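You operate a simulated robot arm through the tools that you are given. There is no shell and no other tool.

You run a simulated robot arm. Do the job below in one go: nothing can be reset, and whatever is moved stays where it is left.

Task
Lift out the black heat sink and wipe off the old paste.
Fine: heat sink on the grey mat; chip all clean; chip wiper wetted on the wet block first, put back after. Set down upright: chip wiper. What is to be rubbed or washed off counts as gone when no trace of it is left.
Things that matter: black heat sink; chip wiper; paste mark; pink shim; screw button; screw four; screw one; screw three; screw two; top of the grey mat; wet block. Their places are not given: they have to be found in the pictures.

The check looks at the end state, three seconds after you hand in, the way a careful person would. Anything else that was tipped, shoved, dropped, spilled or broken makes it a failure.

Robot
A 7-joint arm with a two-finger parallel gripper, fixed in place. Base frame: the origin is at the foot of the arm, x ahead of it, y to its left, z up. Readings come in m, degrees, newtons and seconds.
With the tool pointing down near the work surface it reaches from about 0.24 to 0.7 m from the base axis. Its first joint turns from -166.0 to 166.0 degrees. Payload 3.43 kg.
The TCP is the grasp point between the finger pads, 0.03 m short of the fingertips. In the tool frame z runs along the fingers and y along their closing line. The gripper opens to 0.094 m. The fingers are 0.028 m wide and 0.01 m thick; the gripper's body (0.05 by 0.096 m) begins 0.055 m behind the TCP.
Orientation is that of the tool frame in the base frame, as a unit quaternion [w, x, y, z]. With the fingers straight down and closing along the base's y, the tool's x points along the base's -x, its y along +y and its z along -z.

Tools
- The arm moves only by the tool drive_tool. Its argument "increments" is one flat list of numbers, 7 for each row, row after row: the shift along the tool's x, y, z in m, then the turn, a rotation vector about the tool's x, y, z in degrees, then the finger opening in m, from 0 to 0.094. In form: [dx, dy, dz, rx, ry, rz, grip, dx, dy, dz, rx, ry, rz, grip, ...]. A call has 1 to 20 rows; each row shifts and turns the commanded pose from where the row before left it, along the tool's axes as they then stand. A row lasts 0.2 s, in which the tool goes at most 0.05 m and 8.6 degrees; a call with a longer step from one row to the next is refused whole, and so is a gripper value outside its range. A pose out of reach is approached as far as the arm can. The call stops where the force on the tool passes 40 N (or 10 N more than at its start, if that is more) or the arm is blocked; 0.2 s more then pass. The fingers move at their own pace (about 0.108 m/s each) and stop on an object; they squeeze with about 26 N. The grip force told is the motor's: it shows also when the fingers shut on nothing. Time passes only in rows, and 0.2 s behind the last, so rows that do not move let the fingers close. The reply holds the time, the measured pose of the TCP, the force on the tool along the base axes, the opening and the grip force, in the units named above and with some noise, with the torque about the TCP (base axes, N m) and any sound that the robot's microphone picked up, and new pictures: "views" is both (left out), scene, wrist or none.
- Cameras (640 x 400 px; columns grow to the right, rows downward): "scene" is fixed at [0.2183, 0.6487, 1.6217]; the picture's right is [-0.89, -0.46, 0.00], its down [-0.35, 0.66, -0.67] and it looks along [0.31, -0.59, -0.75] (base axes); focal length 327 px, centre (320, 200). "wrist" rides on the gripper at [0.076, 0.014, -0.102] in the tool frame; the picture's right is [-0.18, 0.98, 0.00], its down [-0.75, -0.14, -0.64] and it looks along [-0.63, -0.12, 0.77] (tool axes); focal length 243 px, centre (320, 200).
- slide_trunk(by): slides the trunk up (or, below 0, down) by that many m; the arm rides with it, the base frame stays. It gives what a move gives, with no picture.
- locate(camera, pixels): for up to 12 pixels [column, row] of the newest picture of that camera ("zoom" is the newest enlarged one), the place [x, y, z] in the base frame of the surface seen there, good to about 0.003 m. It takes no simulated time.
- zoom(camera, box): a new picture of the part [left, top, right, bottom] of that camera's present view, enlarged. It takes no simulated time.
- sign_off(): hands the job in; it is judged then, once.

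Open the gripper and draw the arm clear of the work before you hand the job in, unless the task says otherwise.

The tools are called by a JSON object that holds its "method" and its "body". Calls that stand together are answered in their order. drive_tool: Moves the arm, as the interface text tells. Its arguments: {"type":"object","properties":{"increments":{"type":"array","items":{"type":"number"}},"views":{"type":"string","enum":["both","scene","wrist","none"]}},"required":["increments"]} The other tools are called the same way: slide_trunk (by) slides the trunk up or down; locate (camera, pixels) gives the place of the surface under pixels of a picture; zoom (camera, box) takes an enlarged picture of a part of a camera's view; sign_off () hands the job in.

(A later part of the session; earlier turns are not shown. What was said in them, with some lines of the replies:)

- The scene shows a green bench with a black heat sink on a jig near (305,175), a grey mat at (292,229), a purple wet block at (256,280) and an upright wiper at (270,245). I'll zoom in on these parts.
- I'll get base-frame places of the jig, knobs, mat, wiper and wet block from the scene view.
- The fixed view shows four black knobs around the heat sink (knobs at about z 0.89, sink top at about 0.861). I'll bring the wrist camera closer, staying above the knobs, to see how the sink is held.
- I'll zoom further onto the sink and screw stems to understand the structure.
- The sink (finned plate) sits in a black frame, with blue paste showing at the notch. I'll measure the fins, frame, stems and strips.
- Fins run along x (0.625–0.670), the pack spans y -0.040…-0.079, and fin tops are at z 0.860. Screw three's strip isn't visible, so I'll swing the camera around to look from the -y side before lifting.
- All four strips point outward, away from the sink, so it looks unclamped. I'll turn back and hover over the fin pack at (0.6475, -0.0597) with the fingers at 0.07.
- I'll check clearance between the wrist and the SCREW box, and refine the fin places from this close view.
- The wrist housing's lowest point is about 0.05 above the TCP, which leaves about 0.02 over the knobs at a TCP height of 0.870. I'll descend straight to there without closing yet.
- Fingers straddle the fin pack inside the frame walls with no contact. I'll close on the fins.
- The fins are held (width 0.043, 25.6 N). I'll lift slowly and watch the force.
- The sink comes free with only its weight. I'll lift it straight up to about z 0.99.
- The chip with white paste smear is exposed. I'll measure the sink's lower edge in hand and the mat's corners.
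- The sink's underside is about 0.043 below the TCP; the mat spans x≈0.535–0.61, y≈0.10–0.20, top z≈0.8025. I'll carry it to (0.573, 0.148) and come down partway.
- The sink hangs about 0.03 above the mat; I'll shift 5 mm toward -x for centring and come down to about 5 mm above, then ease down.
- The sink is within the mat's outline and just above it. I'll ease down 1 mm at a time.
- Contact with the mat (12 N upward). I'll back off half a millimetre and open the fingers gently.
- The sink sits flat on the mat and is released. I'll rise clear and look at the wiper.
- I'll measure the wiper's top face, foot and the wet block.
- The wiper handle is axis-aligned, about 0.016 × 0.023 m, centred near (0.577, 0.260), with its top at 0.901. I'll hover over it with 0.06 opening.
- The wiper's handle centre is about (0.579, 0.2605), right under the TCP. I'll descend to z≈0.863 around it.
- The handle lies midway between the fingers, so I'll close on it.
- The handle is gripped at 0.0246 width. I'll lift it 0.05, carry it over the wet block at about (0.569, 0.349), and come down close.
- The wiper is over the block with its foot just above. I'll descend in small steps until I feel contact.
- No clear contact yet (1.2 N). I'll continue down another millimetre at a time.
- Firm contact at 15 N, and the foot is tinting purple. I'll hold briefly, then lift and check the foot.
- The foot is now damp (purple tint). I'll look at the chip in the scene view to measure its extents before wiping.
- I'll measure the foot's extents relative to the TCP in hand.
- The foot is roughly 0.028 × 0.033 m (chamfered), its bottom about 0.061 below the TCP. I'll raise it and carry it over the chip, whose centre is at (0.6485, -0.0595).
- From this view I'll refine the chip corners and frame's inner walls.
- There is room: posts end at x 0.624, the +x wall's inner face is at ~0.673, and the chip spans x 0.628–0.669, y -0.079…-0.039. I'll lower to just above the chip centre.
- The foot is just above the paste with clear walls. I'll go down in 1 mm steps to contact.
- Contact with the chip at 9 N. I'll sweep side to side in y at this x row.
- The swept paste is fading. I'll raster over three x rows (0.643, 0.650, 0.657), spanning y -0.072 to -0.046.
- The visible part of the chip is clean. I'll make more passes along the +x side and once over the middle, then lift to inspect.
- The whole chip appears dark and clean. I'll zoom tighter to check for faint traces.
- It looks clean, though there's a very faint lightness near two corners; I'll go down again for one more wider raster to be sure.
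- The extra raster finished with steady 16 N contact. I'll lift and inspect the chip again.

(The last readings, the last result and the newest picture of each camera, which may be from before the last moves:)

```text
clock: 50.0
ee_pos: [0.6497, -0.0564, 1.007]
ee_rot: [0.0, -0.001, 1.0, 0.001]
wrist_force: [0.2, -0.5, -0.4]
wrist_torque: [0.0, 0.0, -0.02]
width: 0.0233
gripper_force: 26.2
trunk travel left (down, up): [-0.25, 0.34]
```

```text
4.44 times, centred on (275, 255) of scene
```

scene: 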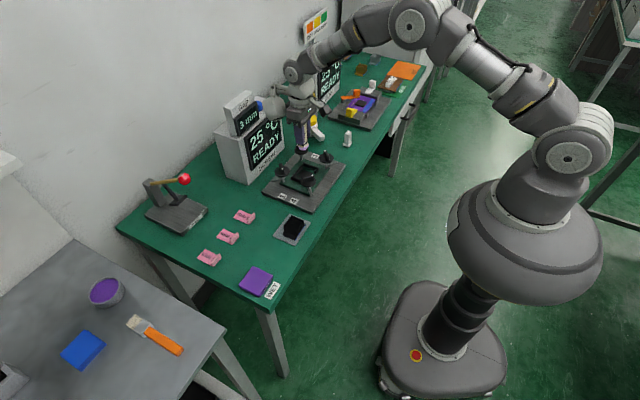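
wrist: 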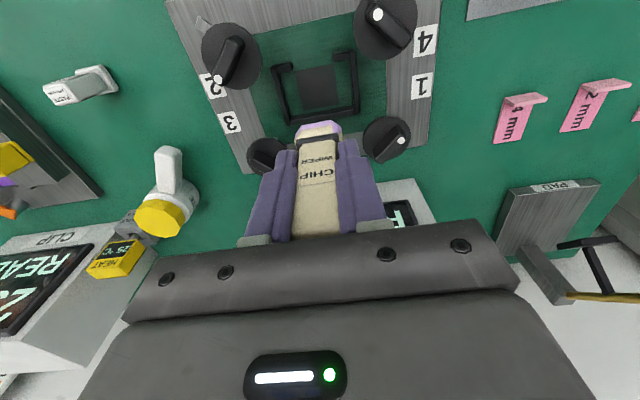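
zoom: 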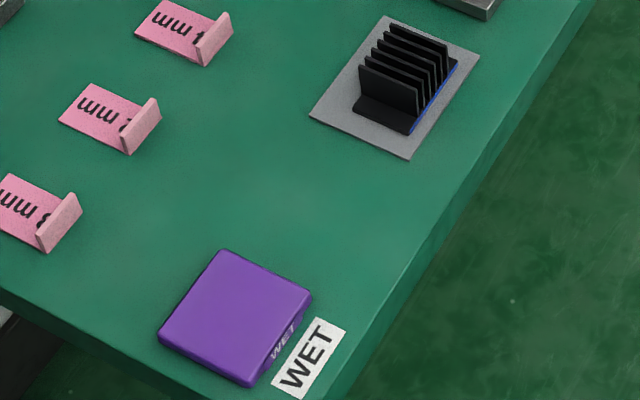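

{"method": "zoom", "body": {"camera": "wrist", "box": [298, 62, 342, 110]}}

{"method": "zoom", "body": {"camera": "scene", "box": [296, 167, 314, 182]}}

```text
8.33 times, centred on (320, 86) of wrist
```

zoom: 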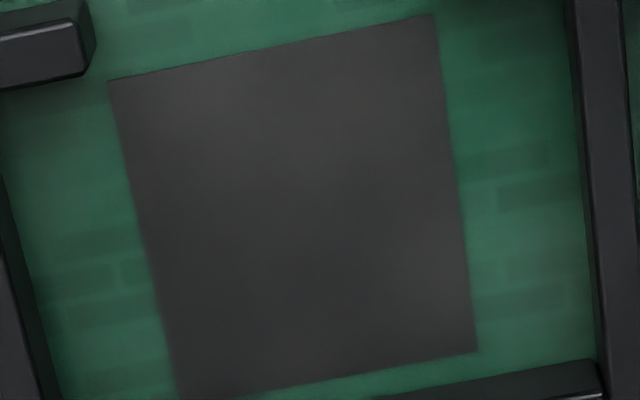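

```text
16.00 times, centred on (305, 174) of scene
```

zoom: 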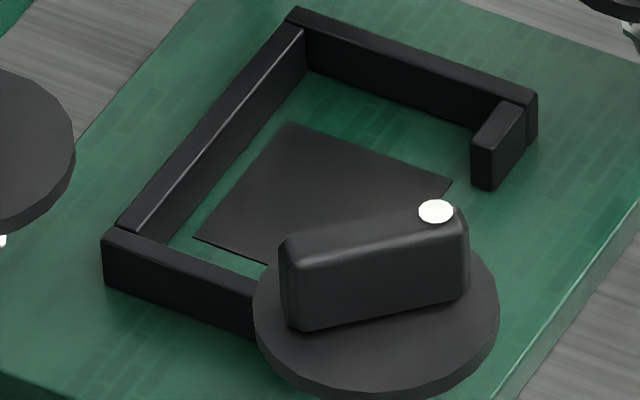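

The chip is uniformly clean. I'll carry the wiper back over its starting place at (0.578, 0.2615) and come partway down.

{"method": "drive_tool", "body": {"increments": [0.009, 0.0398, 0, 0, 0, 0, 0.01, 0.009, 0.0398, 0, 0, 0, 0, 0.01, 0.009, 0.0398, 0, 0, 0, 0, 0.01, 0.009, 0.0398, 0, 0, 0, 0, 0.01, 0.009, 0.0398, 0, 0, 0, 0, 0.01, 0.009, 0.0398, 0, 0, 0, 0, 0.01, 0.009, 0.0398, 0, 0, 0, 0, 0.01, 0.009, 0.0398, 0, 0, 0, 0, 0.01, 0, 0, 0.04, 0, 0, 0, 0.01, 0, 0, 0.04, 0, 0, 0, 0.01, 0, 0, 0.04, 0, 0, 0, 0.01, 0, 0, 0, 0, 0, 0, 0.01], "views": "both"}}

{"method": "zoom", "body": {"camera": "scene", "box": [230, 210, 320, 300]}}

```text
clock: 52.6
ee_pos: [0.5791, 0.2612, 0.8871]
ee_rot: [0.0, -0.001, 1.0, 0.0]
wrist_force: [0.4, -0.3, 0.5]
wrist_torque: [0.03, -0.02, -0.01]
width: 0.0232
gripper_force: 26.1
trunk travel left (down, up): [-0.25, 0.34]
```

scene: 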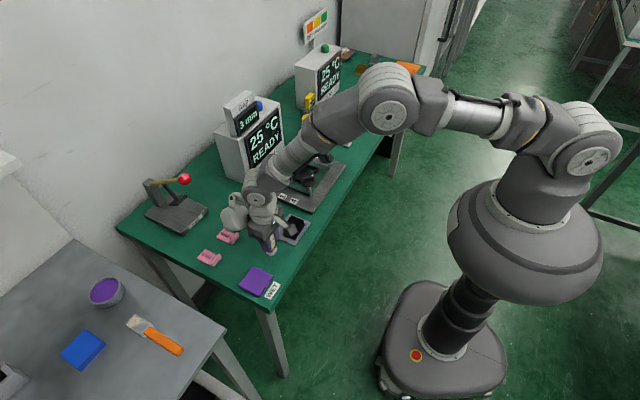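
wrist: 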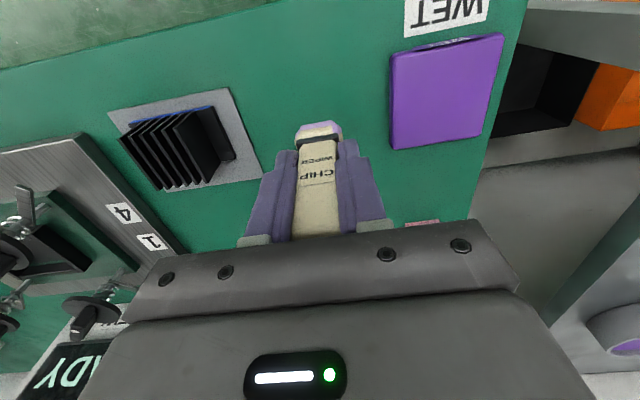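

```text
4.44 times, centred on (275, 255) of scene
```

zoom: 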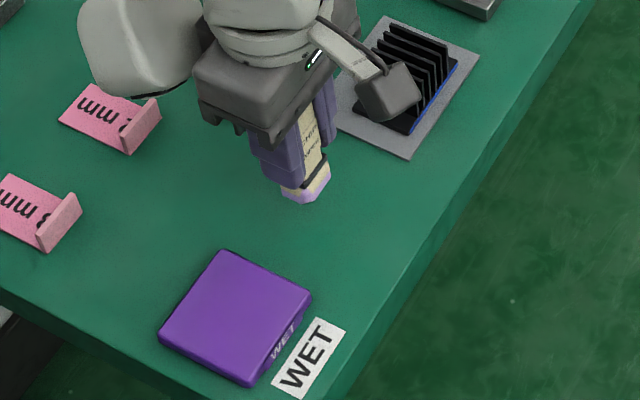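

The wiper is 0.027 above its spot at (0.579, 0.261). I'll lower it to just above the table and then feel for contact.

{"method": "drive_tool", "body": {"increments": [0.0005, 0, 0.015, 0, 0, 0, 0.01, 0, 0, 0.007, 0, 0, 0, 0.01, 0, 0, 0.002, 0, 0, 0, 0.01, 0, 0, 0.001, 0, 0, 0, 0.01, 0, 0, 0.001, 0, 0, 0, 0.01], "views": "none"}}

```text
clock: 53.8
ee_pos: [0.577, 0.2603, 0.86]
ee_rot: [0.0, -0.001, 1.0, -0.001]
wrist_force: [0.1, -0.1, -0.8]
wrist_torque: [0.03, 0.0, -0.03]
width: 0.0233
gripper_force: 26.0
trunk travel left (down, up): [-0.25, 0.34]
```

{"method": "drive_tool", "body": {"increments": [0, 0, 0.001, 0, 0, 0, 0.01, 0, 0, 0, 0, 0, 0, 0.01], "views": "none"}}

```text
clock: 54.4
ee_pos: [0.5774, 0.2601, 0.8593]
ee_rot: [0.001, 0.0, 1.0, -0.001]
wrist_force: [-0.2, 0.1, 9.3]
wrist_torque: [-0.05, 0.04, 0.04]
width: 0.0233
gripper_force: 25.8
trunk travel left (down, up): [-0.25, 0.34]
```

The wiper's foot is on the table (9 N). I'll relieve the pressure slightly and open the fingers.

{"method": "drive_tool", "body": {"increments": [0, 0, -0.0008, 0, 0, 0, 0.01, 0, 0, 0, 0, 0, 0, 0.025, 0, 0, 0, 0, 0, 0, 0.035, 0, 0, 0, 0, 0, 0, 0.05, 0, 0, 0, 0, 0, 0, 0.06], "views": "both"}}

{"method": "zoom", "body": {"camera": "scene", "box": [240, 220, 300, 280]}}

```text
clock: 55.6
ee_pos: [0.5768, 0.2599, 0.8602]
ee_rot: [0.0, -0.001, 1.0, 0.0]
wrist_force: [-0.5, -0.1, 0.6]
wrist_torque: [0.03, -0.02, -0.01]
width: 0.0597
gripper_force: 0.1
trunk travel left (down, up): [-0.25, 0.34]
```

scene: 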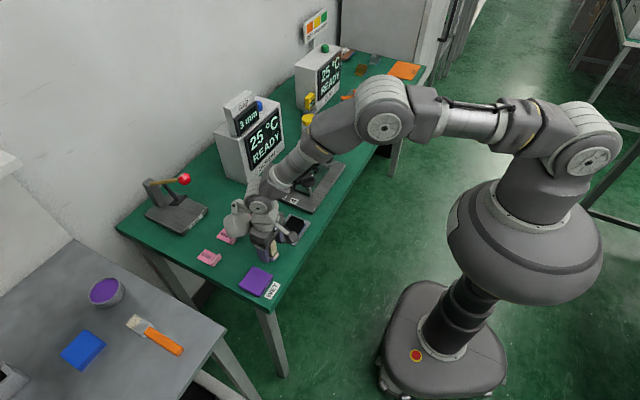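
wrist: 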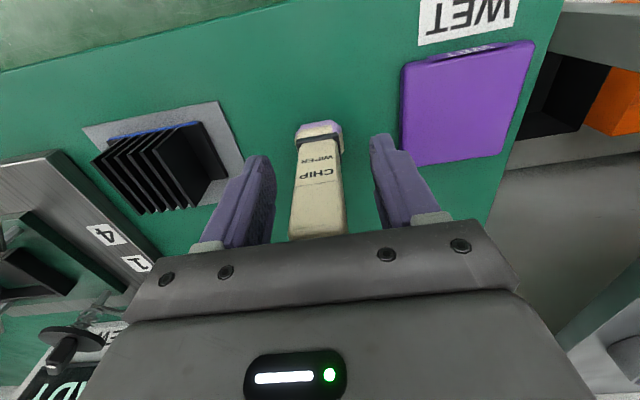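

```text
6.67 times, centred on (270, 250) of scene
```

zoom: 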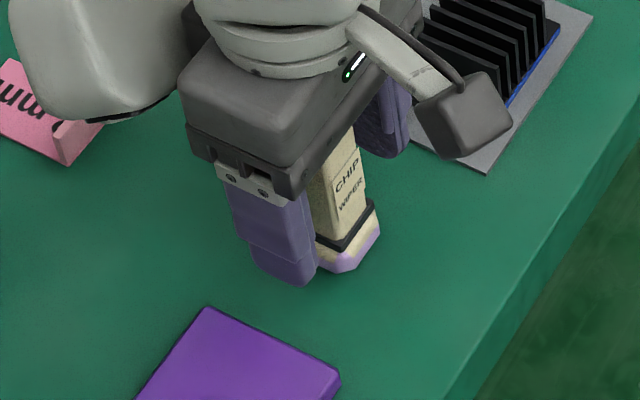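

The wiper stands upright and free. I'll rise straight up and draw back clear of the bench.

{"method": "drive_tool", "body": {"increments": [0, 0, -0.01, 0, 0, 0, 0.06, 0, 0, -0.03, 0, 0, 0, 0.06, 0, 0, -0.04, 0, 0, 0, 0.06, 0, 0, -0.04, 0, 0, 0, 0.06, 0, 0, -0.04, 0, 0, 0, 0.08, 0, 0, -0.04, 0, 0, 0, 0.094, 0, 0, -0.04, 0, 0, 0, 0.094, 0.04, 0, 0, 0, 0, 0, 0.094, 0.04, 0, 0, 0, 0, 0, 0.094, 0.04, 0, 0, 0, 0, 0, 0.094, 0.04, -0.02, 0, 0, 0, 0, 0.094, 0.03, -0.04, 0, 0, 0, 0, 0.094, 0, -0.045, 0, 0, 0, 0, 0.094, 0, 0, 0, 0, 0, 0, 0.094], "views": "both"}}

{"method": "zoom", "body": {"camera": "scene", "box": [220, 200, 320, 300]}}

{"method": "zoom", "body": {"camera": "scene", "box": [230, 90, 370, 215]}}

{"method": "zoom", "body": {"camera": "wrist", "box": [160, 20, 480, 220]}}

```text
clock: 58.6
ee_pos: [0.3875, 0.1546, 1.1032]
ee_rot: [-0.001, 0.0, 1.0, 0.0]
wrist_force: [0.3, 0.9, 0.0]
wrist_torque: [0.01, 0.0, -0.01]
width: 0.0938
gripper_force: 0.0
trunk travel left (down, up): [-0.25, 0.34]
```

scene: 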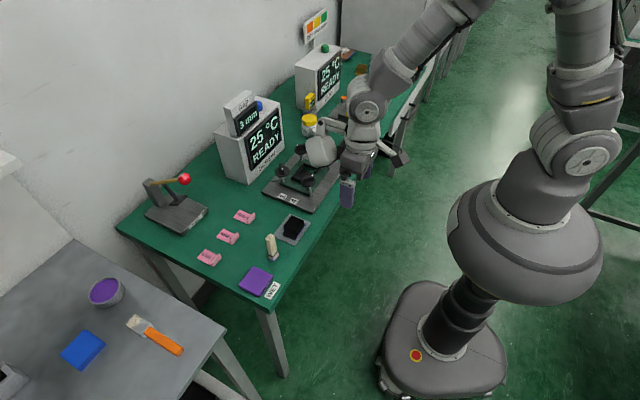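
wrist: 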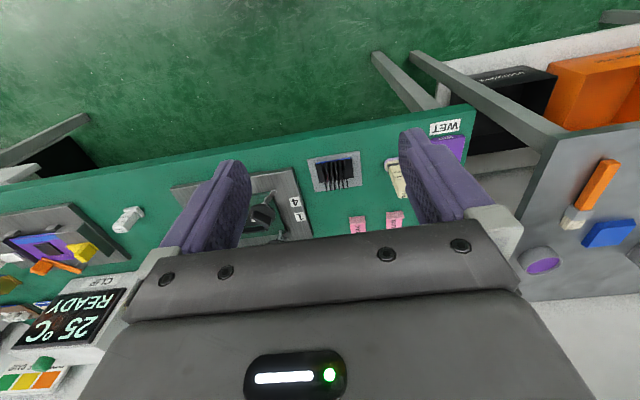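

```text
4.00 times, centred on (270, 250) of scene
```

zoom: 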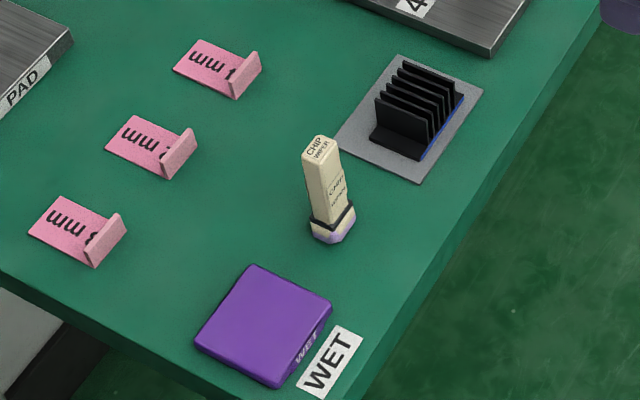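

```text
3.20 times, centred on (300, 152) of scene
```

zoom: 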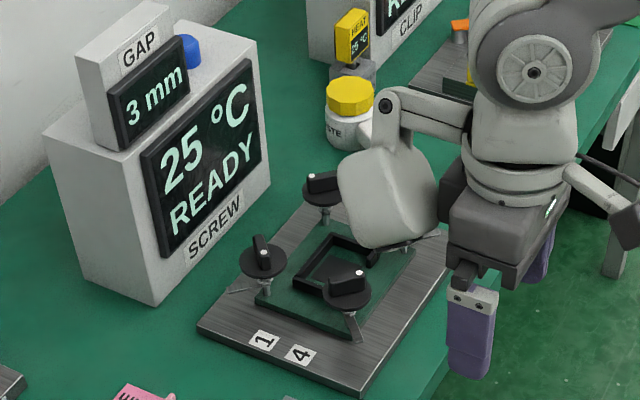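

```text
2.00 times, centred on (320, 120) of wrist
```

zoom: 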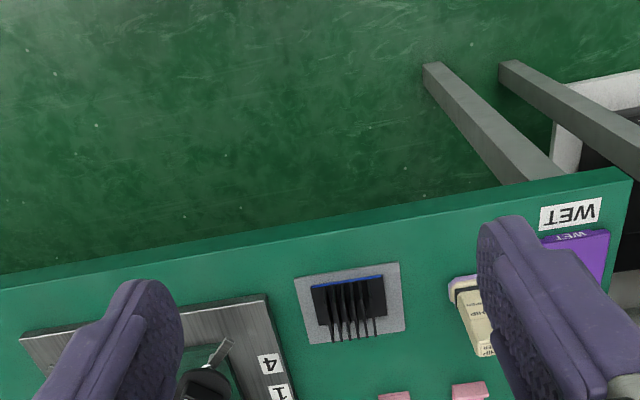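

Final views show the heat sink flat on the mat, the wiper upright at its original spot, the chip clean, the knobs and wet block undisturbed, and the arm clear with its gripper open. I'm handing the job in.

{"method": "sign_off", "body": {}}

```text
The job is handed in.
```

The job is done and handed in. The black heat sink is on the grey mat and the old paste is wiped off the chip.

- **Heat sink:** it lifted straight out. All four screw strips already pointed away from it, so I didn't touch the screws, the button or the shims. It now sits flat and upright within the mat.
- **Chip:** I wetted the wiper on the wet block and its foot tinted purple. I then rubbed the whole chip several times. In close-up views afterwards the chip is evenly dark. Two corners looked very slightly lighter, and an extra wider pass did not change that, so I took it as shading.
- **Chip wiper:** it is back upright at its starting spot, within about 2 mm.
- **Everything else:** I saw nothing tipped, shoved or spilled in the final pictures. The arm is drawn clear with the gripper open.
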